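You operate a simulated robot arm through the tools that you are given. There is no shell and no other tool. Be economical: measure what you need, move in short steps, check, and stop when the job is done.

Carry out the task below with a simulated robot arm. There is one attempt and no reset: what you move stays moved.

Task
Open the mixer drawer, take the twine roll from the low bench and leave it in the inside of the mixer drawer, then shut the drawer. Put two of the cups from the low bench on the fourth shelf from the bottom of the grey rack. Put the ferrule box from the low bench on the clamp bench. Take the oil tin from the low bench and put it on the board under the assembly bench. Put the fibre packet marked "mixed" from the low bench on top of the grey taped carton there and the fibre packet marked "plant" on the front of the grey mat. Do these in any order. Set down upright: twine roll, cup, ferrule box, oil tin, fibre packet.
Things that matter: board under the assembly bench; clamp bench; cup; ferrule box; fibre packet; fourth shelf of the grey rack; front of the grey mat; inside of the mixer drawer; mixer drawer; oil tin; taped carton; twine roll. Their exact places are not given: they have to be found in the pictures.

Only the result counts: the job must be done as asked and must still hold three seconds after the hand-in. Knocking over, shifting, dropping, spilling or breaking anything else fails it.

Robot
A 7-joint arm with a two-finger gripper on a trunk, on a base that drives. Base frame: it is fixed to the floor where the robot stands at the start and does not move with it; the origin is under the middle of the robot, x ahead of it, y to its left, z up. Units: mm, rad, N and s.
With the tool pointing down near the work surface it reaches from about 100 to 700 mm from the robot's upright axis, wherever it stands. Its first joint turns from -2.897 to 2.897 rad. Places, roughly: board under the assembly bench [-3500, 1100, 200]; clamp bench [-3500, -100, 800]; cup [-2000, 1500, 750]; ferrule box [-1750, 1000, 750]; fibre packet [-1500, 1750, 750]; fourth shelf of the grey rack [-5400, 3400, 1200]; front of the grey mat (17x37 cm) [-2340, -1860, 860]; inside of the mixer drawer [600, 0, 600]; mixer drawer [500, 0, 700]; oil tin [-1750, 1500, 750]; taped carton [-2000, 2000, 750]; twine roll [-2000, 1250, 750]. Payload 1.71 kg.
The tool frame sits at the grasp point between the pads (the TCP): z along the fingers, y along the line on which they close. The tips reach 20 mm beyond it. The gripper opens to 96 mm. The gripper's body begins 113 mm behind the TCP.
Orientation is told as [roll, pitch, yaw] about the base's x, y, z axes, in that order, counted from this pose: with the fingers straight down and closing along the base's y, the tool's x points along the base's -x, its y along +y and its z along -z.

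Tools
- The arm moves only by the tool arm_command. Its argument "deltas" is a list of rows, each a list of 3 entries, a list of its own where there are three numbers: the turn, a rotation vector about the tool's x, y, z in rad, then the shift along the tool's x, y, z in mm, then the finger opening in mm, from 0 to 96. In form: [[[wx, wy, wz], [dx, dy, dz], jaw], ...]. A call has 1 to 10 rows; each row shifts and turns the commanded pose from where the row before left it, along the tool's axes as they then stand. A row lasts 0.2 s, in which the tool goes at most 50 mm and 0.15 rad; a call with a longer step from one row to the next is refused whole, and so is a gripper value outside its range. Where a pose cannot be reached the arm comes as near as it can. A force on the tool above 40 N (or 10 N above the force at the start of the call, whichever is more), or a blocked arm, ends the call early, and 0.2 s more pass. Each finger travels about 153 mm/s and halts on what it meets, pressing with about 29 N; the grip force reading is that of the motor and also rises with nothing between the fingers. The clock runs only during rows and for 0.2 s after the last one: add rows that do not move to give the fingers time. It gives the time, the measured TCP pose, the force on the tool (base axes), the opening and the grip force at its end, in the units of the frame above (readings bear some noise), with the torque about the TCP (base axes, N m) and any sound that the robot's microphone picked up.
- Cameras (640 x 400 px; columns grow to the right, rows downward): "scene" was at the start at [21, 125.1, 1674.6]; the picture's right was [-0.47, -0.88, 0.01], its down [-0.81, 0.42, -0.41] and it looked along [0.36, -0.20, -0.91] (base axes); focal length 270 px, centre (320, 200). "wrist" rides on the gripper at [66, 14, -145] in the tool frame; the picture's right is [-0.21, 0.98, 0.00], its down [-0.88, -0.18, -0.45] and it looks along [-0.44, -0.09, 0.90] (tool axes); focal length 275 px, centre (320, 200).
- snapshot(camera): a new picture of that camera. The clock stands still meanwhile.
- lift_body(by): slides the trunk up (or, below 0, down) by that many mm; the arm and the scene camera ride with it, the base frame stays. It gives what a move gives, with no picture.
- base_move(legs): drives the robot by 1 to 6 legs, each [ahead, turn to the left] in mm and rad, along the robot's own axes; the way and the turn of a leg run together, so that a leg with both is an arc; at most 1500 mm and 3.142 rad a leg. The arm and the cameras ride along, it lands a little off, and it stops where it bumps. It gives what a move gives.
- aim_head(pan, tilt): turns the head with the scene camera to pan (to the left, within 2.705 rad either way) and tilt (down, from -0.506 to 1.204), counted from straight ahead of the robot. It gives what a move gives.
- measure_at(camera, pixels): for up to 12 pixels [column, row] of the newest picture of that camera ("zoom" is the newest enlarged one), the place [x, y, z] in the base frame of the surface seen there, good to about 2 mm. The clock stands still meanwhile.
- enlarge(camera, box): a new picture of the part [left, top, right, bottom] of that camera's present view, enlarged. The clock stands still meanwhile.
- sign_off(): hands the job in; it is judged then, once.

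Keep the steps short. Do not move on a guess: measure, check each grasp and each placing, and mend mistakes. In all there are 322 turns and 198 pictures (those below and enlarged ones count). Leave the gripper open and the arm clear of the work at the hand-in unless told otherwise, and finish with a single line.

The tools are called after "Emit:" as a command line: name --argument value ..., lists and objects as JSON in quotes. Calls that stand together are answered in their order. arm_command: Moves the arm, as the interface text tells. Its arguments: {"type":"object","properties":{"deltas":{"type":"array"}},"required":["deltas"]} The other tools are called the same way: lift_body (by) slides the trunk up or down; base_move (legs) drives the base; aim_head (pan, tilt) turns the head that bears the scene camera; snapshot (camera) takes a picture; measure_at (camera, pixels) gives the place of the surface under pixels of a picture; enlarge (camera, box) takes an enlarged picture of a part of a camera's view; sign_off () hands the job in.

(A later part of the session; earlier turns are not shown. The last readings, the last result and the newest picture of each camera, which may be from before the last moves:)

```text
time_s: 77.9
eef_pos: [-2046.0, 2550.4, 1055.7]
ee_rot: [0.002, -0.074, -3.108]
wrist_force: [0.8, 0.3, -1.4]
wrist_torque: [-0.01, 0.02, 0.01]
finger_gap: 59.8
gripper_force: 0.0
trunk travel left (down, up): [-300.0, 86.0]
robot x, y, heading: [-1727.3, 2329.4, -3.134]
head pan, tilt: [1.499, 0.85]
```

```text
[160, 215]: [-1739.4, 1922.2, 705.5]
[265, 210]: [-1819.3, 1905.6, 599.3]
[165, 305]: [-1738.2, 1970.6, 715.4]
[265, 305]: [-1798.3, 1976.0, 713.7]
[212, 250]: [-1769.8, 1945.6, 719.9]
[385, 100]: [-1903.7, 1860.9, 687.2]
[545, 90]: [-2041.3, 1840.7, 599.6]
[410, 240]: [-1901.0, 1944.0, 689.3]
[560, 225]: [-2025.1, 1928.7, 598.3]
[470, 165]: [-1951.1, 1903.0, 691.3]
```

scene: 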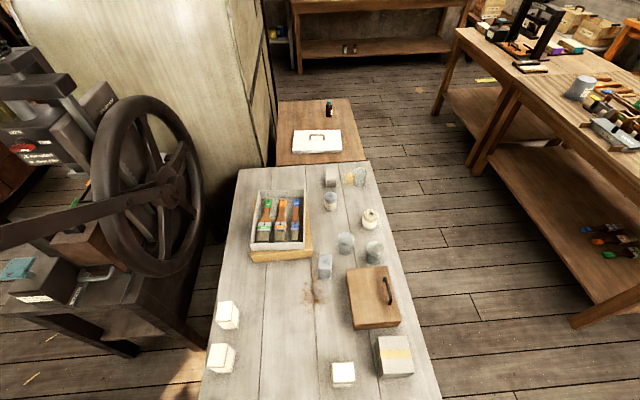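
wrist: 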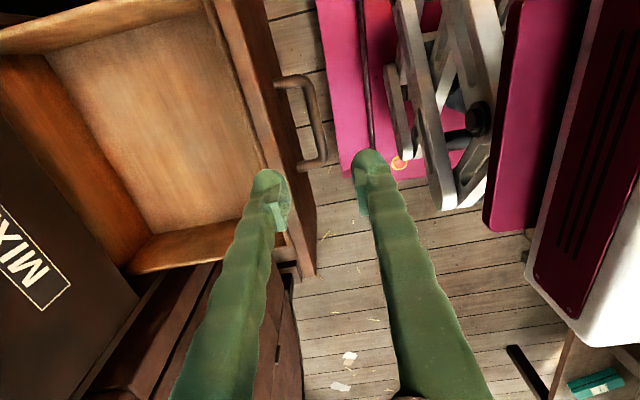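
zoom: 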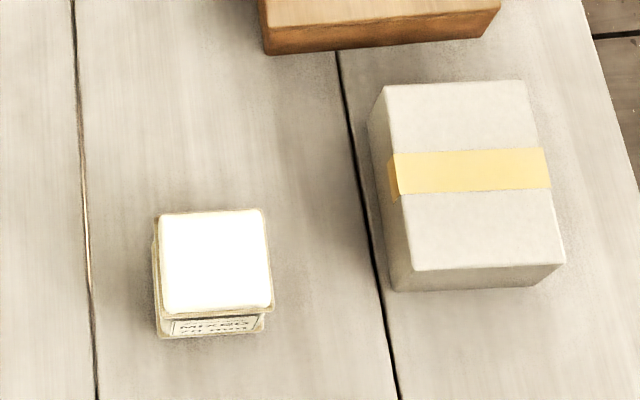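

MIXED is the packet at (-1769,1945), top z 720; carton top z≈690 centred near (-1960,1900). Oil tin, twine (-1973,1325), ferrule box (-1822,1019), three clear cups located. I swing the arm round to the left side first.

Emit:
arm_command --deltas '[[[0, 0.074, 0.033], [-6, 44, 0], 90], [[0, 0, 0], [-6, 44.5, 0], 90], [[0, 0, 0], [-6, 44.5, 0], 90], [[0, 0, 0], [-6, 44.5, 0], 90], [[0, 0, 0], [-6, 44.5, 0], 90], [[0, 0, 0], [-6, 44.5, 0], 90], [[0, 0, 0], [-6, 44.5, 0], 90], [[0, 0, 0], [-6, 44.5, 0], 90], [[0, 0, 0], [-6, 44.5, 0], 90]]'

Emit:
arm_command --deltas '[[[0, 0, 0], [36, 23, 17], 90], [[0, 0, 0], [36, 23, 17], 90], [[0, 0, 0], [36, 23, 17], 90], [[0, 0, 0], [36, 23, 17], 90], [[0, 0, 0], [36, 23, 17], 90], [[0, 0, 0], [36, 23, 17], 90], [[0, 0, 0], [36, 23, 17], 90], [[0, 0, 0], [36, 23, 17], 90], [[0, 0, 0], [36, 23, 17], 90], [[0, 0, 0], [0, 0, 0], 90]]'

Emit:
snapshot --camera "wrist"

```text
time_s: 79.9
eef_pos: [-2099.2, 2149.6, 1056.3]
ee_rot: [0.002, 0.0, 3.139]
wrist_force: [0.1, -0.1, -0.3]
wrist_torque: [0.05, 0.0, -0.01]
finger_gap: 90.1
gripper_force: 0.0
trunk travel left (down, up): [-300.0, 86.0]
robot x, y, heading: [-1731.4, 2331.5, -3.14]
head pan, tilt: [1.499, 0.85]
```

```text
time_s: 81.2
eef_pos: [-1979.1, 2096.9, 968.9]
ee_rot: [-0.024, -0.037, 2.858]
wrist_force: [0.5, 0.8, -0.6]
wrist_torque: [-0.01, 0.01, -0.01]
finger_gap: 90.2
gripper_force: 0.1
trunk travel left (down, up): [-300.0, 86.0]
robot x, y, heading: [-1731.4, 2329.2, -3.135]
head pan, tilt: [1.499, 0.85]
stopped in row 6: the arm was blocked; the commanded pose is now the measured one
```

```text
161 pictures are left
```

wrist: 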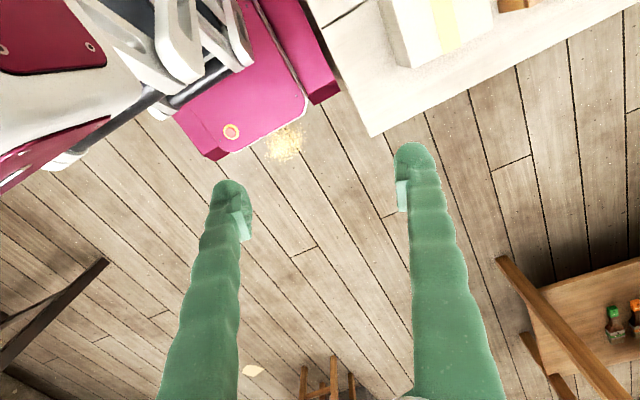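

The arm hit a joint limit since I kept the tool yaw fixed. I rotate the tool with the arm (yaw to -π/2), closing along base x.

Emit:
arm_command --deltas '[[[0, 0, -0.15], [-30, 0, -10], 90], [[0, 0, -0.15], [0, 0, 0], 90], [[0, 0, -0.15], [0, 0, 0], 90], [[0, 0, -0.15], [0, 0, 0], 90], [[0, 0, -0.15], [0, 0, 0], 90], [[0, 0, -0.15], [0, 0, 0], 90], [[0, 0, -0.15], [0, 0, 0], 90], [[0, 0, -0.15], [0, 0, 0], 90], [[0, 0, -0.15], [0, 0, 0], 90], [[0, 0, -0.15], [0, 0, 0], 90]]'

Emit:
arm_command --deltas '[[[0, 0, -0.15], [0, 0, 0], 90], [[0, 0, -0.15], [0, 0, 0], 90], [[0, 0, -0.05], [0, 0, 0], 90]]'

```text
time_s: 83.4
eef_pos: [-1994.0, 2086.3, 982.7]
ee_rot: [-0.028, 0.009, -1.867]
wrist_force: [0.4, 0.4, 0.0]
wrist_torque: [-0.03, 0.0, -0.03]
finger_gap: 89.7
gripper_force: 0.1
trunk travel left (down, up): [-300.0, 86.0]
robot x, y, heading: [-1729.4, 2332.2, -3.137]
head pan, tilt: [1.499, 0.85]
```

```text
time_s: 84.2
eef_pos: [-1995.5, 2085.8, 982.3]
ee_rot: [-0.023, 0.016, -1.518]
wrist_force: [0.6, 0.0, -0.6]
wrist_torque: [0.0, 0.02, 0.02]
finger_gap: 90.0
gripper_force: 0.0
trunk travel left (down, up): [-300.0, 86.0]
robot x, y, heading: [-1731.6, 2330.7, -3.138]
head pan, tilt: [1.499, 0.85]
```

Now move over the MIXED packet at height 860.

Emit:
arm_command --deltas '[[[-0.023, -0.016, 0.053], [-20, 32, 17.4], 90], [[0, 0, 0], [-20, 32, 17.4], 90], [[0, 0, 0], [-20, 32, 17.4], 90], [[0, 0, 0], [-20, 32, 17.4], 90], [[0, 0, 0], [-20, 32, 17.4], 90], [[0, 0, 0], [-20, 32, 17.4], 90], [[0, 0, 0], [-20, 32, 17.4], 90], [[0, 0, 0], [0, 0, 0], 90]]'

Emit:
snapshot --camera "wrist"

```text
time_s: 86.2
eef_pos: [-1835.1, 1949.0, 868.1]
ee_rot: [-0.016, -0.02, -1.777]
wrist_force: [-0.3, -0.5, 0.5]
wrist_torque: [-0.02, 0.0, 0.0]
finger_gap: 90.0
gripper_force: 0.0
trunk travel left (down, up): [-300.0, 86.0]
robot x, y, heading: [-1729.5, 2332.8, -3.139]
head pan, tilt: [1.499, 0.85]
stopped in row 8: the arm was blocked; the commanded pose is now the measured one
```

```text
160 pictures are left
```

wrist: 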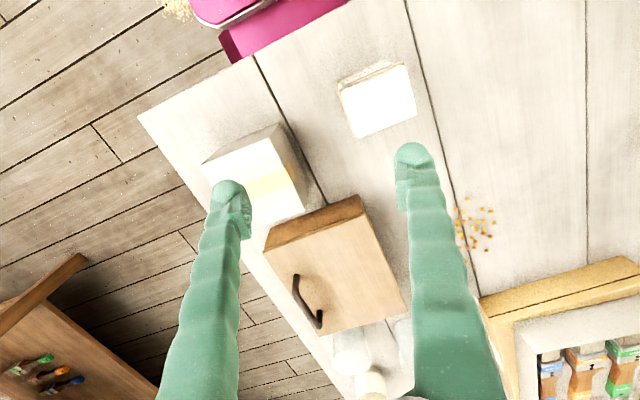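

Blocked again near bearing 75°. I look at the arm's posture.

Emit:
aim_head --pan 1.0 --tilt 0.9

Emit:
snapshot --camera "scene"

```text
time_s: 87.1
eef_pos: [-1832.4, 1949.0, 869.5]
ee_rot: [-0.013, -0.022, -1.775]
wrist_force: [-0.4, 0.2, 0.3]
wrist_torque: [0.0, -0.04, -0.01]
finger_gap: 90.1
gripper_force: 0.0
trunk travel left (down, up): [-300.0, 86.0]
robot x, y, heading: [-1731.8, 2330.8, -3.138]
head pan, tilt: [1.0, 0.901]
```

```text
159 pictures are left
```

scene: 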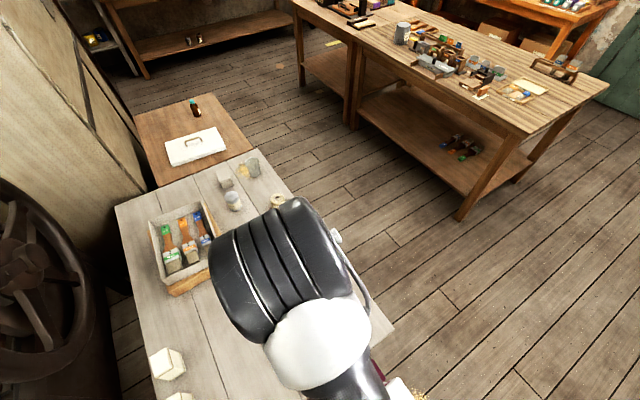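

The head mast stands on the robot's left and blocks the arm there; I'll work to the front/right instead. First I retract the arm to the front.

Emit:
arm_command --deltas '[[[0, 0, 0], [17.3, -32, -18.5], 90], [[0, 0, 0], [17.3, -32, -18.5], 90], [[0, 0, 0], [17.3, -32, -18.5], 90], [[0, 0, 0], [17.3, -32, -18.5], 90], [[0, 0, 0], [17.3, -32, -18.5], 90], [[0, 0, 0], [17.3, -32, -18.5], 90], [[0, 0, 0], [21, -35, 0], 90], [[0, 0, 0], [21, -35, 0], 90], [[0, 0, 0], [21, -35, 0], 90], [[0, 0, 0], [21, -35, 0], 90]]'

Emit:
arm_command --deltas '[[[0, 0, 0.15], [0, 0, 0], 90], [[0, 0, 0.15], [0, 0, 0], 90], [[0, 0, 0.15], [0, 0, 0], 90], [[0, 0, 0.15], [0, 0, 0], 90], [[0, 0, 0.15], [0, 0, 0], 90], [[0, 0, 0.15], [0, 0, 0], 90], [[0, 0, 0.15], [0, 0, 0], 90], [[0, 0, 0.15], [0, 0, 0], 90], [[0, 0, 0.15], [0, 0, 0], 90]]'

Emit:
arm_command --deltas '[[[0, 0, 0], [5, -45, 0], 90], [[0, 0, 0], [5, -45, 0], 90], [[0, 0, 0], [5, -45, 0], 90], [[0, 0, 0], [5, -45, 0], 90], [[0, 0, 0], [5, -45, 0], 90]]'

```text
time_s: 89.3
eef_pos: [-2117.9, 2190.0, 981.2]
ee_rot: [-0.006, -0.025, -1.735]
wrist_force: [0.6, -0.1, -0.4]
wrist_torque: [-0.03, 0.0, -0.01]
finger_gap: 90.1
gripper_force: 0.1
trunk travel left (down, up): [-300.0, 86.0]
robot x, y, heading: [-1728.8, 2333.1, -3.138]
head pan, tilt: [1.0, 0.901]
```

```text
time_s: 91.3
eef_pos: [-2113.5, 2186.7, 980.1]
ee_rot: [0.021, -0.012, -3.087]
wrist_force: [0.0, 0.0, 0.5]
wrist_torque: [0.0, 0.04, 0.06]
finger_gap: 90.0
gripper_force: 0.0
trunk travel left (down, up): [-300.0, 86.0]
robot x, y, heading: [-1730.6, 2328.5, -3.136]
head pan, tilt: [1.0, 0.901]
```

```text
time_s: 92.5
eef_pos: [-2100.4, 2415.9, 976.2]
ee_rot: [0.023, -0.011, -3.084]
wrist_force: [0.3, -0.7, 0.2]
wrist_torque: [0.01, 0.02, 0.02]
finger_gap: 90.1
gripper_force: 0.0
trunk travel left (down, up): [-300.0, 86.0]
robot x, y, heading: [-1731.8, 2327.7, -3.133]
head pan, tilt: [1.0, 0.901]
```

I reverse away in an arc, realign, and turn to face the bench from its +y side.

Emit:
base_move --legs '[[-500, 0.3], [-300, 0.2], [0, -0.5], [880, 0], [0, 1.571]]'

Emit:
aim_head --pan 0.0 --tilt 0.9

Emit:
snapshot --camera "scene"

```text
time_s: 108.1
eef_pos: [-1954.5, 2155.7, 975.7]
ee_rot: [0.022, -0.012, -1.551]
wrist_force: [-0.3, -0.3, -0.7]
wrist_torque: [-0.02, 0.01, 0.03]
finger_gap: 90.0
gripper_force: 0.1
trunk travel left (down, up): [-300.0, 86.0]
robot x, y, heading: [-1862.3, 2524.6, -1.606]
head pan, tilt: [1.0, 0.901]
```

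```text
time_s: 109.4
eef_pos: [-1954.3, 2169.4, 981.0]
ee_rot: [0.021, -0.026, -1.552]
wrist_force: [0.2, -0.2, 0.1]
wrist_torque: [-0.01, -0.01, 0.0]
finger_gap: 90.0
gripper_force: 0.1
trunk travel left (down, up): [-300.0, 86.0]
robot x, y, heading: [-1861.7, 2521.2, -1.606]
head pan, tilt: [0.0, 0.901]
```

```text
158 pictures are left
```

scene: 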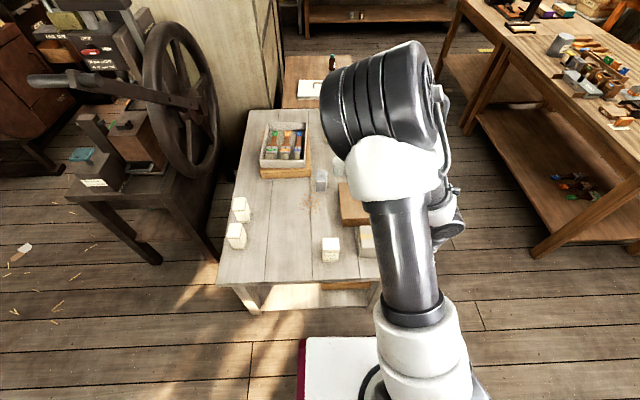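

Forward 145 mm to be about 35 mm from the bench edge.

Emit:
base_move --legs '[[145, 0.035]]'

Emit:
snapshot --camera "wrist"

Emit:
snapshot --camera "scene"

```text
time_s: 110.8
eef_pos: [-1942.3, 2040.1, 987.0]
ee_rot: [0.021, -0.046, -1.506]
wrist_force: [-0.7, 1.4, 0.4]
wrist_torque: [-0.03, 0.05, 0.02]
finger_gap: 90.4
gripper_force: 0.1
trunk travel left (down, up): [-300.0, 86.0]
robot x, y, heading: [-1866.4, 2379.7, -1.557]
head pan, tilt: [0.0, 0.901]
```

```text
157 pictures are left
```

wrist: 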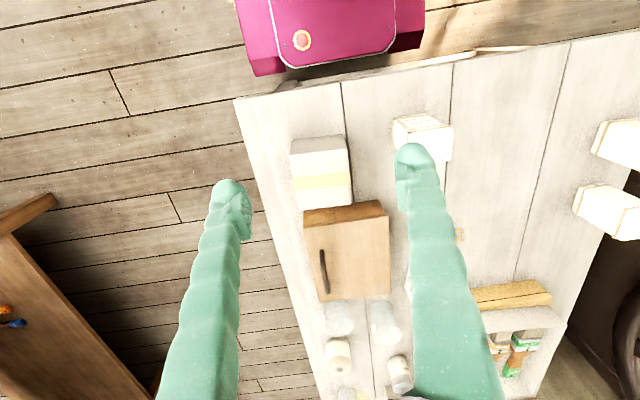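

```text
156 pictures are left
```

scene: 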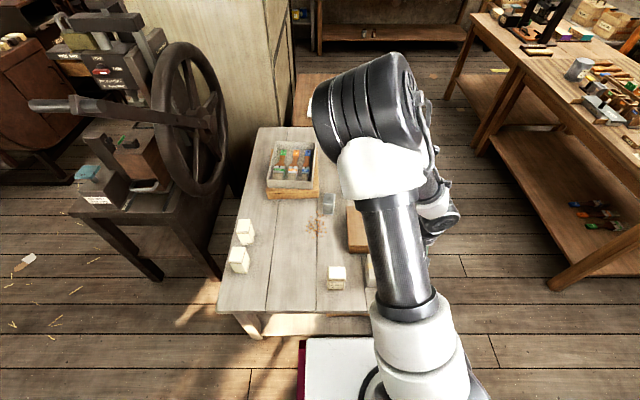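

I move above the MIXED packet, fixing the small tilts.

Emit:
arm_command --deltas '[[[0.021, 0.046, 0.065], [-19, 34.6, 24], 90], [[0, 0, 0], [-19, 34.6, 24], 90], [[0, 0, 0], [-19, 34.6, 24], 90], [[0, 0, 0], [-19, 34.6, 24], 90], [[0, 0, 0], [-19, 34.6, 24], 90], [[0, 0, 0], [0, 0, 0], 90]]'

Emit:
enlarge --camera "scene" --box '[300, 240, 400, 310]'

Emit:
snapshot --camera "wrist"

```text
time_s: 112.2
eef_pos: [-1766.1, 1930.8, 860.0]
ee_rot: [0.002, 0.024, -1.575]
wrist_force: [0.5, 0.7, 0.8]
wrist_torque: [-0.06, 0.02, -0.02]
finger_gap: 90.2
gripper_force: 0.1
trunk travel left (down, up): [-300.0, 86.0]
robot x, y, heading: [-1864.0, 2377.5, -1.557]
head pan, tilt: [0.0, 0.901]
```

```text
5.71 times, centred on (350, 275) of scene
```

zoom: 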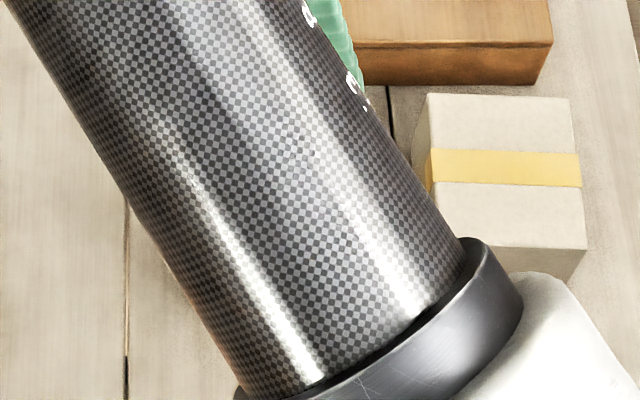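

```text
154 pictures are left
```

wrist: 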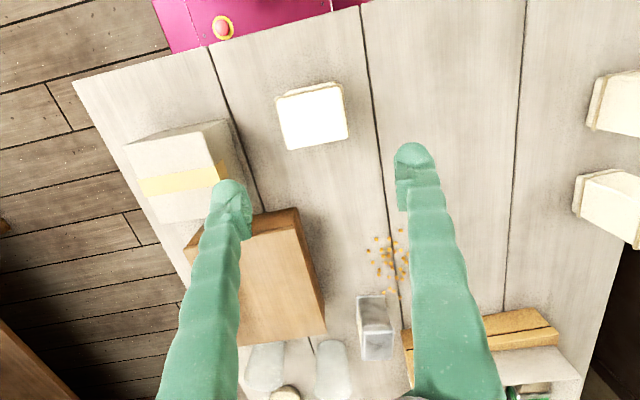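

I measure the packet top (275-345, 90-150) and carton top in the wrist view.

Emit:
measure_at --camera "wrist" --pixels '[[282, 102], [338, 92], [290, 142], [343, 132], [312, 118], [135, 148], [200, 130], [150, 190], [215, 190], [162, 222]]'

```text
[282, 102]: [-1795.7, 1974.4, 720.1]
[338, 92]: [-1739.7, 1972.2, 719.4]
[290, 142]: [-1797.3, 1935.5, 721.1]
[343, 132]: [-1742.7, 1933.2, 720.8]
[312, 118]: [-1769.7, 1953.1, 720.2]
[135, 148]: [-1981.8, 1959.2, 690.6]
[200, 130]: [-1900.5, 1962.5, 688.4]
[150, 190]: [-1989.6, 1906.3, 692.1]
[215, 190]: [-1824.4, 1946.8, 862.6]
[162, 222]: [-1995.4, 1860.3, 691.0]
```

Centre over the packet (+20 mm in y) and descend to z≈672.

Emit:
arm_command --deltas '[[[0, -0.024, 0], [20, -3, 0], 90], [[0, 0, 0], [0, 0, 47], 90], [[0, 0, 0], [0, 0, 47], 90], [[0, 0, 0], [0, 0, 47], 90], [[0, 0, 0], [0, 0, 47], 90], [[0, 0, 0], [0, 0, 0], 90]]'

Emit:
snapshot --camera "wrist"

```text
time_s: 113.6
eef_pos: [-1768.4, 1940.5, 670.6]
ee_rot: [0.002, -0.003, -1.574]
wrist_force: [0.1, -0.2, 0.0]
wrist_torque: [-0.01, 0.01, -0.01]
finger_gap: 90.2
gripper_force: 0.0
trunk travel left (down, up): [-300.0, 86.0]
robot x, y, heading: [-1866.1, 2379.5, -1.563]
head pan, tilt: [0.0, 0.901]
```

```text
153 pictures are left
```

wrist: 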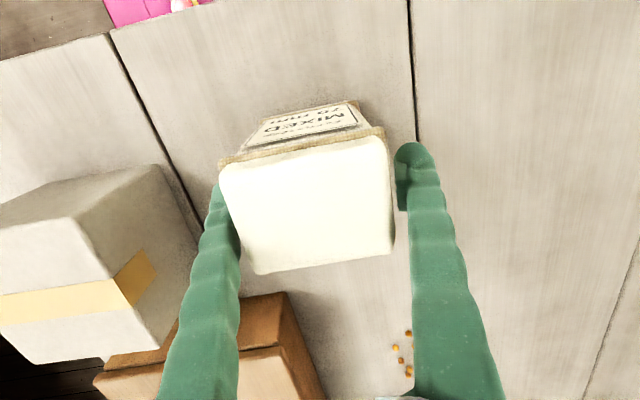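

Packet is between the fingers. Close, then check.

Emit:
arm_command --deltas '[[[0, 0, 0], [8, 0, 0], 90], [[0, 0, 0], [0, 0, 0], 30], [[0, 0, 0], [0, 0, 0], 30], [[0, 0, 0], [0, 0, 0], 30]]'

```text
time_s: 114.6
eef_pos: [-1769.1, 1948.3, 672.4]
ee_rot: [0.002, -0.004, -1.575]
wrist_force: [1.5, -1.7, 8.2]
wrist_torque: [0.13, -0.25, -0.15]
finger_gap: 80.3
gripper_force: 28.9
trunk travel left (down, up): [-300.0, 86.0]
robot x, y, heading: [-1866.0, 2377.4, -1.56]
head pan, tilt: [0.0, 0.901]
```

Gap 80 mm with 29 N. Lift 60 mm and look.

Emit:
arm_command --deltas '[[[0, 0, 0], [0, 0, -20], 30], [[0, 0, 0], [0, 0, -40], 30], [[0, 0, 0], [0, 0, 0], 30]]'

Emit:
snapshot --camera "wrist"

```text
time_s: 115.4
eef_pos: [-1769.3, 1950.2, 732.5]
ee_rot: [0.002, 0.0, -1.577]
wrist_force: [0.5, -0.4, -1.6]
wrist_torque: [-0.01, -0.03, -0.02]
finger_gap: 80.6
gripper_force: 29.2
trunk travel left (down, up): [-300.0, 86.0]
robot x, y, heading: [-1866.6, 2373.5, -1.562]
head pan, tilt: [0.0, 0.901]
```

```text
152 pictures are left
```

wrist: 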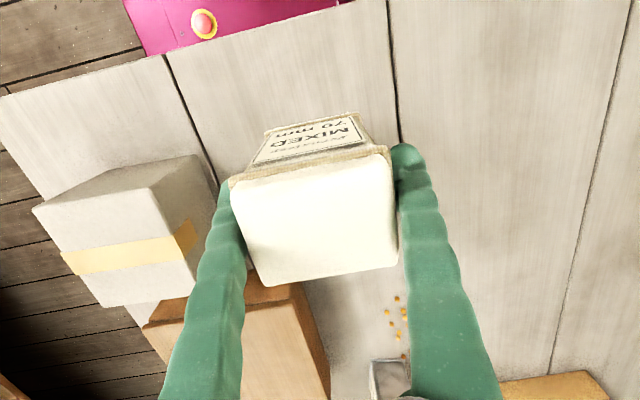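

Lifted. Raise 70 more, then go over the carton centre (-1948,1907).

Emit:
arm_command --deltas '[[[0, 0, 0], [0, 0, -35], 30], [[0, 0, 0], [0, 0, -35], 30], [[0, 0, 0], [-10.7, -44.7, 0], 30], [[0, 0, 0], [-10.7, -44.7, 0], 30], [[0, 0, 0], [-10.7, -44.7, 0], 30], [[0, 0, 0], [-10.7, -44.7, 0], 30], [[0, 0, 0], [0, 0, 0], 30]]'

Emit:
snapshot --camera "wrist"

Emit:
snapshot --camera "scene"

```text
time_s: 117.0
eef_pos: [-1950.9, 1909.4, 799.9]
ee_rot: [0.003, 0.002, -1.575]
wrist_force: [0.0, 0.8, -2.0]
wrist_torque: [-0.01, 0.04, -0.01]
finger_gap: 80.4
gripper_force: 28.5
trunk travel left (down, up): [-300.0, 86.0]
robot x, y, heading: [-1863.5, 2374.1, -1.558]
head pan, tilt: [0.0, 0.901]
```

```text
151 pictures are left
```

wrist: 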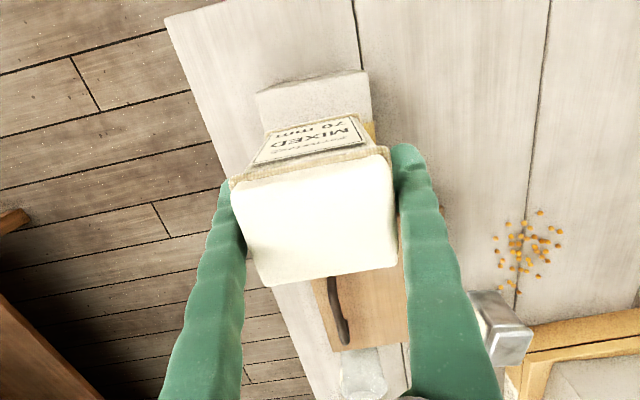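

```text
150 pictures are left
```

scene: 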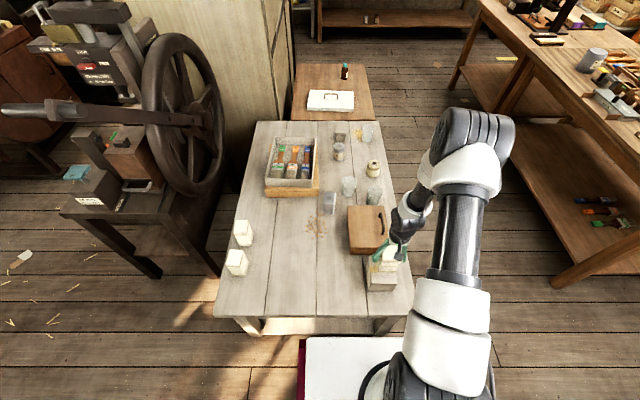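

I check the carton's visible edges.

Emit:
measure_at --camera "wrist" --pixels '[[262, 110], [365, 90], [300, 98], [362, 75], [259, 96]]'

Emit:
enlarge --camera "scene" --box '[340, 220, 430, 300]'

```text
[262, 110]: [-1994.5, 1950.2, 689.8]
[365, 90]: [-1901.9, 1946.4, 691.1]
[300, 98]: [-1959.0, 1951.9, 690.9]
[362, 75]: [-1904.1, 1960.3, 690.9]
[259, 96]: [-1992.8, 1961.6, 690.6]
```

```text
5.00 times, centred on (385, 260) of scene
```

zoom: 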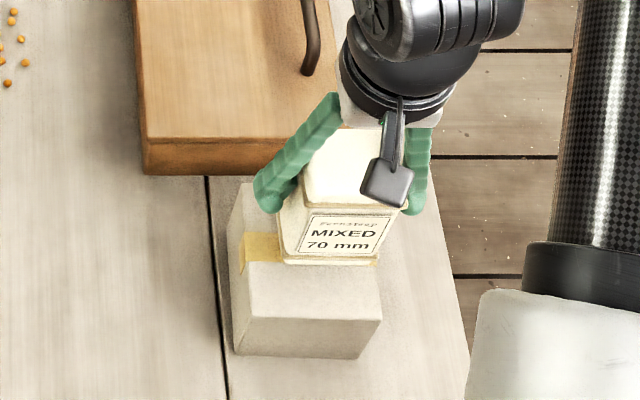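

Centred. Lower 33 mm, then 4 more in small steps.

Emit:
arm_command --deltas '[[[0, 0, 0], [0, 3, 20], 30], [[0, 0, 0], [0, 0, 13], 30], [[0, 0, 0], [0, 0, 3], 30], [[0, 0, 0], [0, 0, 2], 30], [[0, 0, 0], [0, 0, 0], 30]]'

```text
time_s: 118.2
eef_pos: [-1947.0, 1910.3, 762.6]
ee_rot: [0.001, 0.001, -1.573]
wrist_force: [0.0, -0.4, -1.6]
wrist_torque: [0.02, 0.01, 0.01]
finger_gap: 80.4
gripper_force: 28.8
trunk travel left (down, up): [-300.0, 86.0]
robot x, y, heading: [-1860.6, 2379.1, -1.559]
head pan, tilt: [0.0, 0.901]
```

No contact yet; lower gently.

Emit:
arm_command --deltas '[[[0, 0, 0], [0, 0, 2], 30], [[0, 0, 0], [0, 0, 0], 30]]'

Emit:
arm_command --deltas '[[[0, 0, 0], [0, 0, 2], 30], [[0, 0, 0], [0, 0, 0], 30]]'

```text
time_s: 118.8
eef_pos: [-1946.1, 1910.6, 762.3]
ee_rot: [0.002, 0.002, -1.576]
wrist_force: [-2.5, 3.6, 15.5]
wrist_torque: [0.08, -0.13, -0.04]
finger_gap: 80.4
gripper_force: 29.0
trunk travel left (down, up): [-300.0, 86.0]
robot x, y, heading: [-1868.1, 2380.4, -1.562]
head pan, tilt: [0.0, 0.901]
```

```text
time_s: 119.3
eef_pos: [-1947.3, 1920.7, 767.4]
ee_rot: [0.002, -0.015, -1.576]
wrist_force: [0.3, -0.7, -2.0]
wrist_torque: [-0.01, 0.03, -0.06]
finger_gap: 80.3
gripper_force: 29.0
trunk travel left (down, up): [-300.0, 86.0]
robot x, y, heading: [-1863.3, 2373.6, -1.562]
head pan, tilt: [0.0, 0.901]
stopped in row 2: the force on the tool passed its limit at 42 N (the readings are from after the stop); the commanded pose is now the measured one
```

Contact found at z≈762.5; the stop backed the arm off a little. I re-centre and lower to 763.

Emit:
arm_command --deltas '[[[0, 0.015, 0], [-10, 0, 0], 30], [[0, 0, 0], [0, 0, 3], 30], [[0, 0, 0], [0, 0, 0], 30]]'

```text
time_s: 120.1
eef_pos: [-1946.4, 1910.2, 765.0]
ee_rot: [0.003, -0.001, -1.574]
wrist_force: [0.3, 0.6, -1.9]
wrist_torque: [0.01, 0.0, -0.01]
finger_gap: 80.4
gripper_force: 28.6
trunk travel left (down, up): [-300.0, 86.0]
robot x, y, heading: [-1864.6, 2375.4, -1.561]
head pan, tilt: [0.0, 0.901]
```

Lower 2 mm more, then open and rise.

Emit:
arm_command --deltas '[[[0, 0, 0], [0, 0, 2], 30], [[0, 0, 0], [0, 0, 0], 90], [[0, 0, 0], [0, 0, 0], 96], [[0, 0, 0], [0, 0, -40], 96], [[0, 0, 0], [0, 0, -45], 96], [[0, 0, 0], [0, 0, -45], 96], [[0, 0, 0], [0, 0, -45], 96], [[0, 0, 0], [0, 0, 0], 96]]'

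Emit:
snapshot --camera "wrist"

```text
time_s: 121.9
eef_pos: [-1946.1, 1910.3, 936.8]
ee_rot: [0.001, 0.0, -1.574]
wrist_force: [-0.5, -0.2, 0.2]
wrist_torque: [0.04, -0.03, 0.02]
finger_gap: 96.1
gripper_force: 0.0
trunk travel left (down, up): [-300.0, 86.0]
robot x, y, heading: [-1861.8, 2374.2, -1.559]
head pan, tilt: [0.0, 0.901]
```

```text
148 pictures are left
```

wrist: 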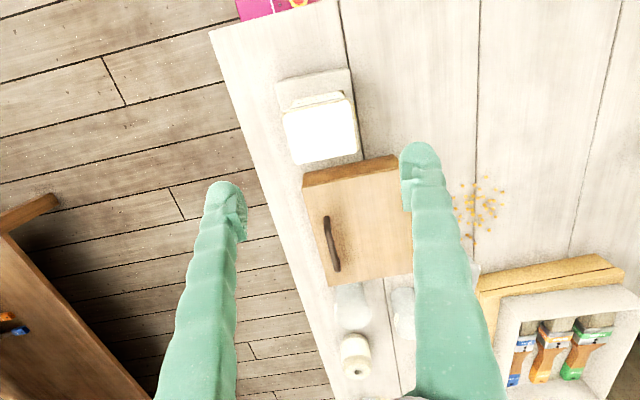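

MIXED is on the carton. Now I go to the aisle on the -x side, to face the bench at y≈1475: back, turn right, forward, turn left, forward, turn left.

Emit:
base_move --legs '[[-150, 0], [0, -1.58], [680, 0], [0, 1.571], [1050, 0]]'

Emit:
aim_head --pan 0.0 --tilt 0.7

Emit:
snapshot --camera "scene"

```text
time_s: 141.4
eef_pos: [-2581.4, 991.3, 937.5]
ee_rot: [0.002, 0.0, -1.549]
wrist_force: [-0.3, 0.3, -0.9]
wrist_torque: [0.0, 0.02, 0.04]
finger_gap: 96.3
gripper_force: 0.0
trunk travel left (down, up): [-300.0, 86.0]
robot x, y, heading: [-2515.5, 1460.0, -1.531]
head pan, tilt: [0.0, 0.901]
```

```text
time_s: 142.1
eef_pos: [-2581.7, 1006.4, 942.5]
ee_rot: [0.002, -0.018, -1.549]
wrist_force: [0.3, -1.3, 0.3]
wrist_torque: [-0.01, -0.03, 0.01]
finger_gap: 96.2
gripper_force: 0.2
trunk travel left (down, up): [-300.0, 86.0]
robot x, y, heading: [-2512.3, 1463.8, -1.532]
head pan, tilt: [0.0, 0.7]
```

```text
147 pictures are left
```

scene: 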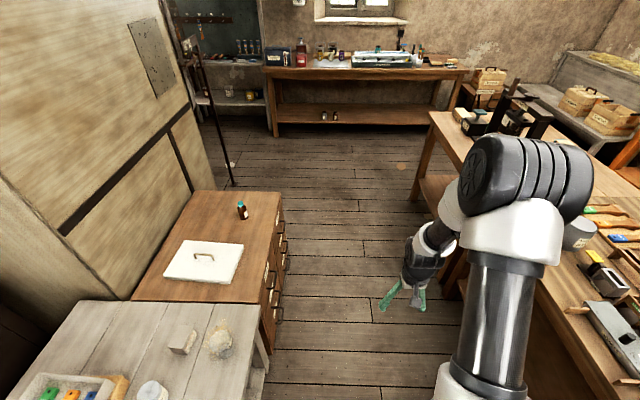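

I turn left to face the low bench and approach to x≈-2375.

Emit:
base_move --legs '[[0, 1.532], [135, 0]]'

Emit:
snapshot --camera "wrist"

Emit:
snapshot --camera "scene"

```text
time_s: 147.9
eef_pos: [-1945.2, 1374.8, 955.3]
ee_rot: [0.002, -0.041, -0.009]
wrist_force: [-1.3, -0.6, 1.3]
wrist_torque: [0.04, -0.19, -0.01]
finger_gap: 96.1
gripper_force: 0.0
trunk travel left (down, up): [-300.0, 86.0]
robot x, y, heading: [-2372.5, 1463.3, -0.004]
head pan, tilt: [0.0, 0.7]
```

```text
146 pictures are left
```

wrist: 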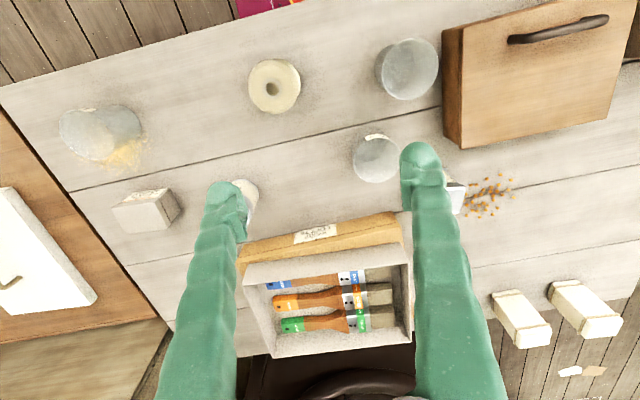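

```text
145 pictures are left
```

scene: 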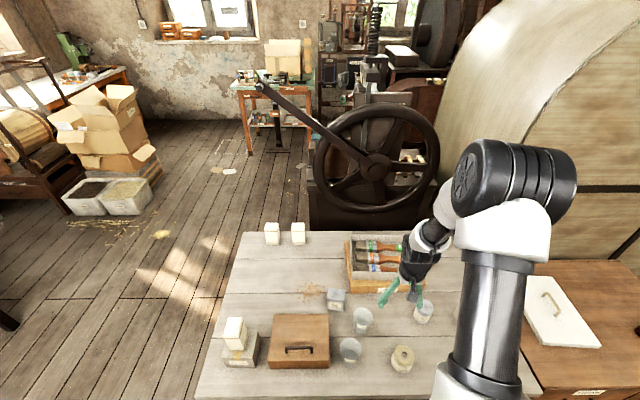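

I enlarge the cups to inspect them.

Emit:
enlarge --camera "wrist" --box '[330, 20, 480, 200]'

Emit:
enlarge --camera "wrist" --box '[40, 60, 300, 240]'

Emit:
enlarge --camera "scene" --box '[310, 270, 440, 380]'

Emit:
measure_at --camera "wrist" --pixels '[[272, 62], [300, 85], [250, 88], [395, 45], [410, 90], [436, 68], [380, 70], [375, 158], [392, 145], [360, 150], [455, 195], [240, 190]]'

```text
2.22 times, centred on (405, 110) of wrist
```

zoom: 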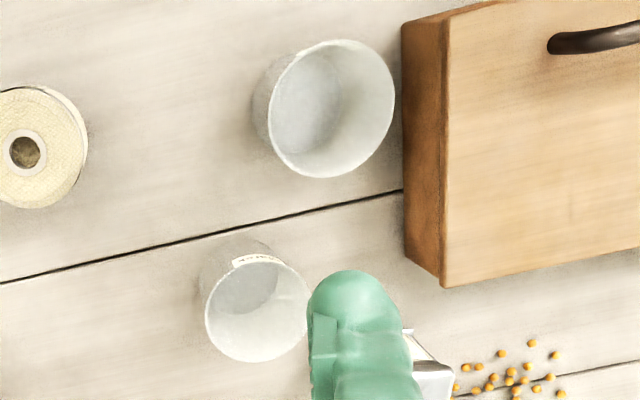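

```text
2.22 times, centred on (170, 150) of wrist
```

zoom: 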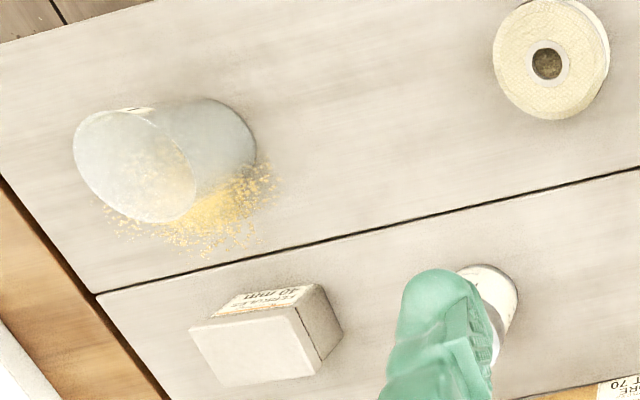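

```text
3.64 times, centred on (375, 325) of scene
```

zoom: 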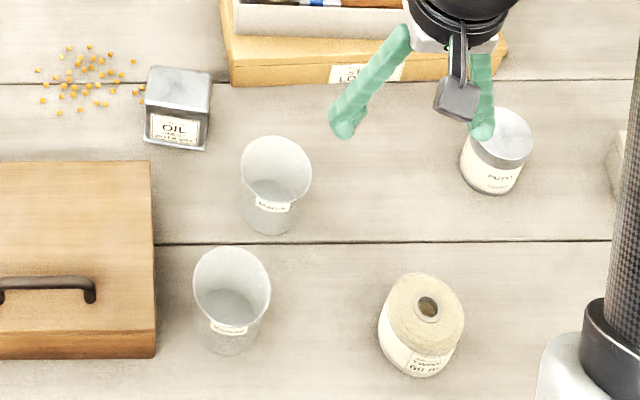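

```text
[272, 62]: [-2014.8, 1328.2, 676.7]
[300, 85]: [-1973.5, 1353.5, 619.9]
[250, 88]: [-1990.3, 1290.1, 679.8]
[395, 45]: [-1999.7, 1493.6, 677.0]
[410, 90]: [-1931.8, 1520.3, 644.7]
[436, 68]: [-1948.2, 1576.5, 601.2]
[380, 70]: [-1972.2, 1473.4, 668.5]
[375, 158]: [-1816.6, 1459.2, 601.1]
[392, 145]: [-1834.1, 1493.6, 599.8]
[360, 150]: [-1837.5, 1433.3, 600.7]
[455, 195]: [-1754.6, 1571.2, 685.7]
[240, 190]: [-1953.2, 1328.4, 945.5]
```

All identified: OIL tin, twine roll, FERRULES box, cups upright. I measure tin and cup rims in the zoom.

Emit:
measure_at --camera "zoom" --pixels '[[155, 72], [205, 75], [150, 98], [206, 102], [178, 85], [178, 125], [233, 250], [205, 275], [268, 290], [276, 140], [245, 165], [308, 175]]'

```text
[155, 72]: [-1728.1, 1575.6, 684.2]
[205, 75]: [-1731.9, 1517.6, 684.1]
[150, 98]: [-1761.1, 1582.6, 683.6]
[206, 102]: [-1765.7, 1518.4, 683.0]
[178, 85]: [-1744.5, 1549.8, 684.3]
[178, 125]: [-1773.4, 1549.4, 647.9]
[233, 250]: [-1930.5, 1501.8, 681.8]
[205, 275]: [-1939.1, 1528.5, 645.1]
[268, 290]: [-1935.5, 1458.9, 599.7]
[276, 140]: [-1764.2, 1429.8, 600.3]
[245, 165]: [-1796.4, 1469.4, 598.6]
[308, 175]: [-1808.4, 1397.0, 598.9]
```

Before choosing the tin grasp I look back at the assembly bench's lower board.

Emit:
aim_head --pan 2.7 --tilt 0.75

Emit:
snapshot --camera "scene"

Emit:
aim_head --pan -2.6 --tilt 0.75

Emit:
snapshot --camera "scene"

```text
time_s: 150.3
eef_pos: [-1921.9, 1375.4, 943.1]
ee_rot: [0.0, -0.013, -0.011]
wrist_force: [0.7, 0.4, 0.6]
wrist_torque: [-0.01, -0.04, -0.01]
finger_gap: 96.1
gripper_force: 0.1
trunk travel left (down, up): [-300.0, 86.0]
robot x, y, heading: [-2372.0, 1460.1, 0.002]
head pan, tilt: [2.7, 0.75]
```

```text
141 pictures are left
```

scene: 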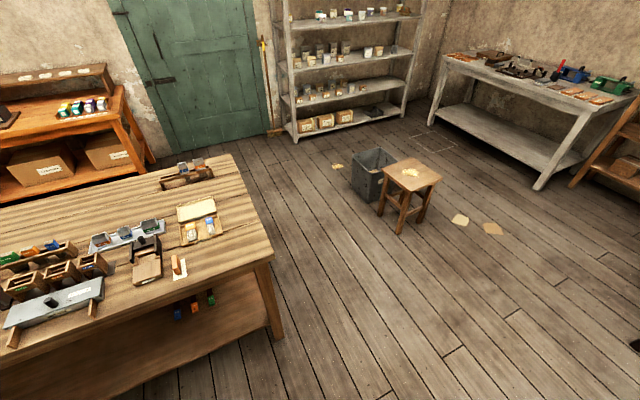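

```text
time_s: 154.5
eef_pos: [-1920.5, 1376.3, 943.2]
ee_rot: [0.0, -0.014, -0.011]
wrist_force: [0.8, 0.9, 0.3]
wrist_torque: [0.02, -0.03, 0.04]
finger_gap: 96.0
gripper_force: 0.1
trunk travel left (down, up): [-300.0, 86.0]
robot x, y, heading: [-2378.2, 1461.7, 0.002]
head pan, tilt: [-2.601, 0.75]
```

```text
140 pictures are left
```

scene: 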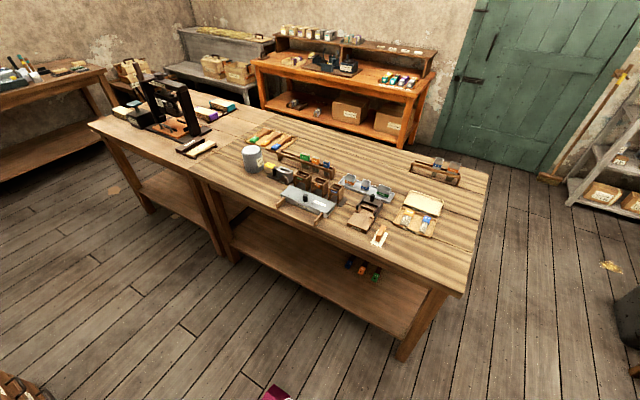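

I measure the assembly bench edges, its lower board, and the clamp bench.

Emit:
measure_at --camera "scene" --pixels '[[330, 290], [260, 235], [300, 245], [260, 250], [395, 325], [330, 245], [464, 292], [210, 178], [200, 185], [92, 128], [150, 150], [280, 219]]'

Emit:
enlarge --camera "scene" --box '[80, 60, 300, 200]'

Emit:
measure_at --camera "zoom" --pixels '[[80, 205], [200, 230], [320, 290], [250, 210], [330, 250], [400, 240], [100, 170], [30, 190], [300, 230], [360, 280]]'

```text
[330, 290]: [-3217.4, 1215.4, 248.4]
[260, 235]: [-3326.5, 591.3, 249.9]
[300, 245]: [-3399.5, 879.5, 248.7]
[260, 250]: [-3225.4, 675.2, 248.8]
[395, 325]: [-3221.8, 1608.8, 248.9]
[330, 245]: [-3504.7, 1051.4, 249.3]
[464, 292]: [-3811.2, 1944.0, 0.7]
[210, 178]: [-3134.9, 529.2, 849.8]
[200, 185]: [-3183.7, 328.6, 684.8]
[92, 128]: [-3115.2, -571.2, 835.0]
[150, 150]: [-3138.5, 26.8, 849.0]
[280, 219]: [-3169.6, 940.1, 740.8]
```

```text
2.86 times, centred on (190, 130) of scene
```

zoom: 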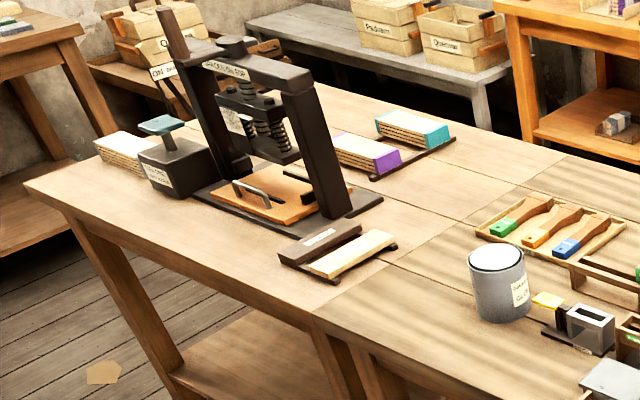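

```text
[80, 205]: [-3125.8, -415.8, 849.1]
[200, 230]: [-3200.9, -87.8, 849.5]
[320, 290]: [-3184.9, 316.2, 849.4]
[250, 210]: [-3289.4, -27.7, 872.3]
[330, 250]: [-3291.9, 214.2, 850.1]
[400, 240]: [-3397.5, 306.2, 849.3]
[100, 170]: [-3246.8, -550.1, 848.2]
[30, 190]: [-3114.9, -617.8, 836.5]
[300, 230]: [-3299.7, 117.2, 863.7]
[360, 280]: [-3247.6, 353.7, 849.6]
```

Clamp bench top z=849, assembly lower board z=249 with apron above at z≈741. Both the rack and the lower board need a tilted grasp. Cups first: I tilt the tool 55° forward.

Emit:
arm_command --deltas '[[[0, -0.135, 0], [0, 0, 0], 96], [[0, -0.135, 0], [0, 0, 0], 96], [[0, -0.135, 0], [0, 0, 0], 96], [[0, -0.135, 0], [0, 0, 0], 96], [[0, -0.135, 0], [0, 0, 0], 96], [[0, -0.135, 0], [0, 0, 0], 96], [[0, -0.135, 0], [0, 0, 0], 96]]'

Emit:
aim_head --pan 0.0 --tilt 0.9

Emit:
snapshot --camera "scene"

Emit:
snapshot --camera "wrist"

```text
time_s: 156.1
eef_pos: [-1900.8, 1368.6, 934.4]
ee_rot: [0.0, -0.961, -0.012]
wrist_force: [0.2, -0.2, 0.1]
wrist_torque: [0.01, 0.0, -0.01]
finger_gap: 96.3
gripper_force: 0.1
out of reach, approached as far as the arm can: row 6, 7
trunk travel left (down, up): [-300.0, 86.0]
robot x, y, heading: [-2375.8, 1461.4, -0.0]
head pan, tilt: [-2.601, 0.75]
```

```text
time_s: 158.4
eef_pos: [-1900.7, 1368.6, 936.5]
ee_rot: [-0.001, -0.962, -0.011]
wrist_force: [0.9, -0.4, 0.0]
wrist_torque: [0.0, -0.01, -0.02]
finger_gap: 95.8
gripper_force: 0.0
trunk travel left (down, up): [-300.0, 86.0]
robot x, y, heading: [-2377.5, 1460.1, 0.001]
head pan, tilt: [0.0, 0.901]
```

```text
138 pictures are left
```

scene: 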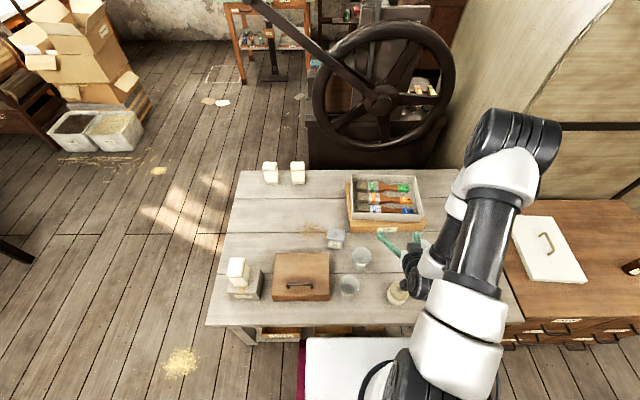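

```text
137 pictures are left
```

wrist: 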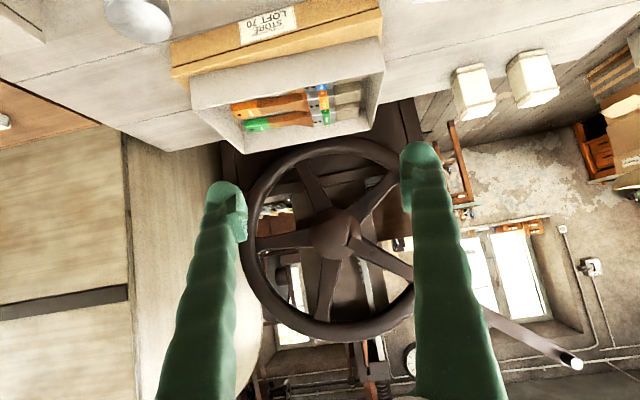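

I enlarge the cups in the scene view for measuring rims and bases.

Emit:
enlarge --camera "scene" --box '[320, 220, 400, 310]'

Emit:
measure_at --camera "zoom" --pixels '[[205, 270], [160, 320], [305, 320], [230, 345], [235, 380], [330, 235], [330, 172], [270, 160], [385, 165], [325, 205], [340, 220], [228, 375]]'

```text
4.44 times, centred on (360, 265) of scene
```

zoom: 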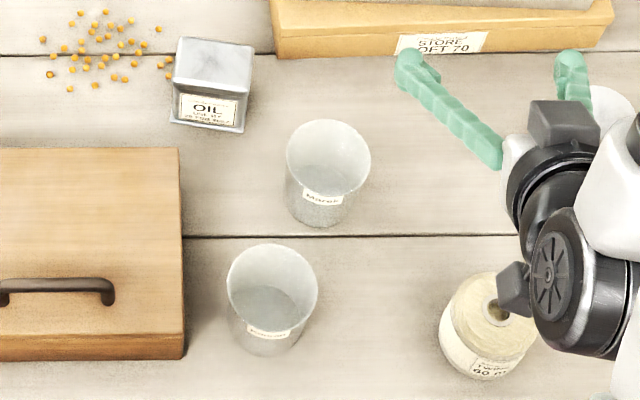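

```text
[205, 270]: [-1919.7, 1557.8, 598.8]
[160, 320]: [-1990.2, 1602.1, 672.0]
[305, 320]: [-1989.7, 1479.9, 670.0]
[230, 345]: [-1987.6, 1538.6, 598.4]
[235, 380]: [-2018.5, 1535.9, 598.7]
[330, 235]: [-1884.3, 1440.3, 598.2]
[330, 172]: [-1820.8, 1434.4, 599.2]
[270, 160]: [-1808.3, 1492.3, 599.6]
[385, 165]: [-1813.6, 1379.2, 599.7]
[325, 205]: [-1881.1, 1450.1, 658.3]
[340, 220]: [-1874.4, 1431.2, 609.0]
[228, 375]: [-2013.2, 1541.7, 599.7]
```

The robot is close for a tilted grasp at the bench edge; I back 90 mm, then bring the tool to a pre-grasp in front of the nearest cup.

Emit:
base_move --legs '[[-90, 0]]'

Emit:
arm_command --deltas '[[[0, 0, 0.011], [30, 23, 0], 96], [[0, 0, 0], [40, 23, 0], 96], [[0, 0, 0], [40, 23, 0], 96], [[0, 0, 0], [40, 23, 0], 96], [[0, 0, 0], [40, 23, 0], 96], [[0, 0, 0], [40, 23, 0], 96], [[0, 0, 0], [0, 0, 0], 96]]'

Emit:
snapshot --camera "wrist"

Emit:
snapshot --camera "scene"

```text
time_s: 159.6
eef_pos: [-1986.4, 1372.0, 931.8]
ee_rot: [0.003, -0.949, -0.013]
wrist_force: [1.0, -0.2, 0.4]
wrist_torque: [-0.04, 0.06, -0.02]
finger_gap: 96.2
gripper_force: 0.0
trunk travel left (down, up): [-300.0, 86.0]
robot x, y, heading: [-2463.9, 1464.3, 0.007]
head pan, tilt: [0.0, 0.901]
```

```text
time_s: 161.2
eef_pos: [-2118.4, 1508.7, 737.6]
ee_rot: [0.023, -0.96, -0.031]
wrist_force: [0.6, -0.3, 0.2]
wrist_torque: [-0.01, 0.01, -0.02]
finger_gap: 96.0
gripper_force: 0.1
out of reach, approached as far as the arm can: row 1
trunk travel left (down, up): [-300.0, 86.0]
robot x, y, heading: [-2464.7, 1463.9, 0.003]
head pan, tilt: [0.0, 0.901]
```

```text
135 pictures are left
```

wrist: 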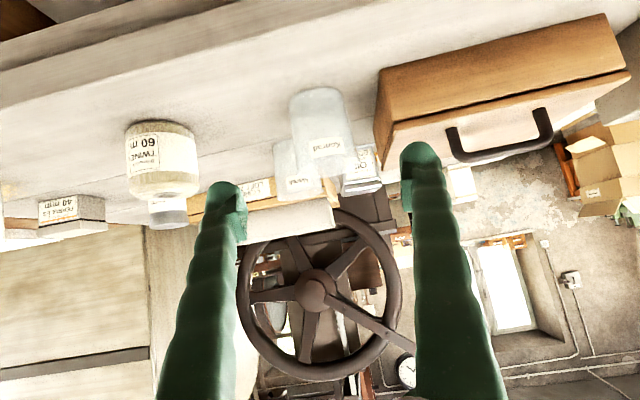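

```text
134 pictures are left
```

scene: 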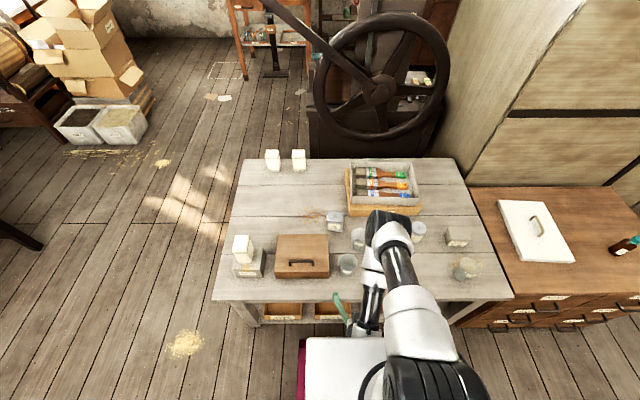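

Measure cup A (label at (328,148)) and B.

Emit:
enlarge --camera "wrist" --box '[250, 70, 400, 210]'

Emit:
measure_at --camera "zoom" --pixels '[[325, 180], [290, 180], [365, 180], [230, 105], [310, 75], [210, 250], [400, 205], [260, 150], [350, 120], [440, 240]]'

```text
2.86 times, centred on (325, 140) of wrist
```

zoom: 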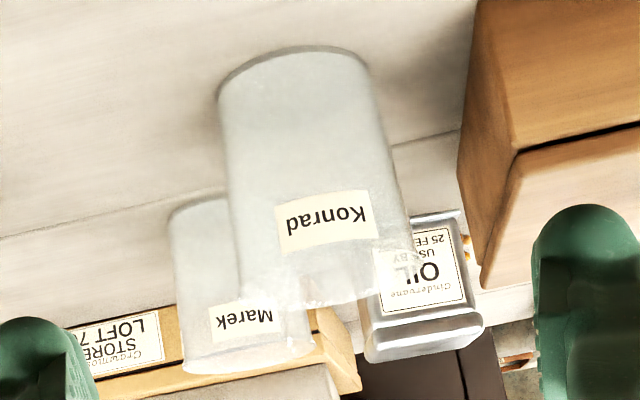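

```text
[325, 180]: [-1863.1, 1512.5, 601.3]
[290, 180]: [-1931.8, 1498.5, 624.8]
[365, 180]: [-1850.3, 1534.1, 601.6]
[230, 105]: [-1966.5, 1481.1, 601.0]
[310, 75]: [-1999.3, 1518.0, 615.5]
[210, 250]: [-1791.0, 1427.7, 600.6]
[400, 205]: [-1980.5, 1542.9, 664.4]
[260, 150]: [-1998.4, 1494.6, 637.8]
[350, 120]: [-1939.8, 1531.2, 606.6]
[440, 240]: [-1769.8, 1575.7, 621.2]
```

Cup A ("Konrad") centre ≈ (-1966,1513), radius ~35, rim ≈685. I line up behind it along the tool axis.

Emit:
arm_command --deltas '[[[0, 0, -0.018], [-15, 4, 25], 96], [[0, 0, 0], [0, 0, 40], 96], [[0, 0, 0], [0, 0, 10], 96], [[0, 0, 0], [0, 0, 0], 96]]'

Emit:
snapshot --camera "wrist"

```text
time_s: 162.2
eef_pos: [-2047.1, 1510.3, 713.0]
ee_rot: [-0.007, -0.971, -0.001]
wrist_force: [0.0, 0.7, 0.2]
wrist_torque: [0.03, 0.02, -0.01]
finger_gap: 96.0
gripper_force: 0.0
trunk travel left (down, up): [-300.0, 86.0]
robot x, y, heading: [-2465.8, 1464.5, 0.001]
head pan, tilt: [0.0, 0.901]
```

```text
132 pictures are left
```

wrist: 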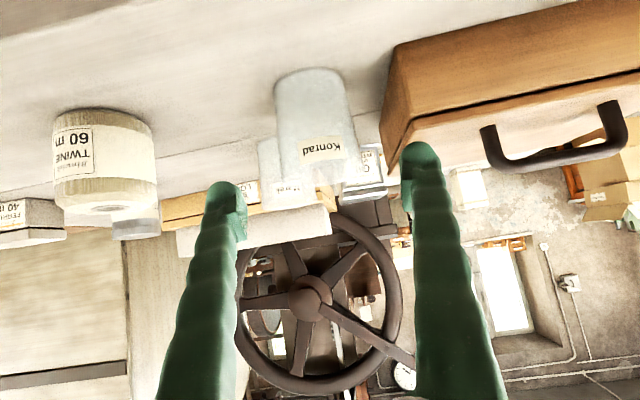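

Check the toolbox's near side clearance against the right finger.

Emit:
measure_at --camera "wrist" --pixels '[[400, 70], [390, 130], [412, 140], [300, 85], [330, 100], [345, 95], [285, 110]]'

```text
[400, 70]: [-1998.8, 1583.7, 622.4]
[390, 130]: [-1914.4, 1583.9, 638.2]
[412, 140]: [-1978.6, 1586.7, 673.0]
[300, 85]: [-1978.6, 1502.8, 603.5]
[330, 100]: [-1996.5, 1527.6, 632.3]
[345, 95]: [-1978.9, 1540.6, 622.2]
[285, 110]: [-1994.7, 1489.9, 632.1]
```

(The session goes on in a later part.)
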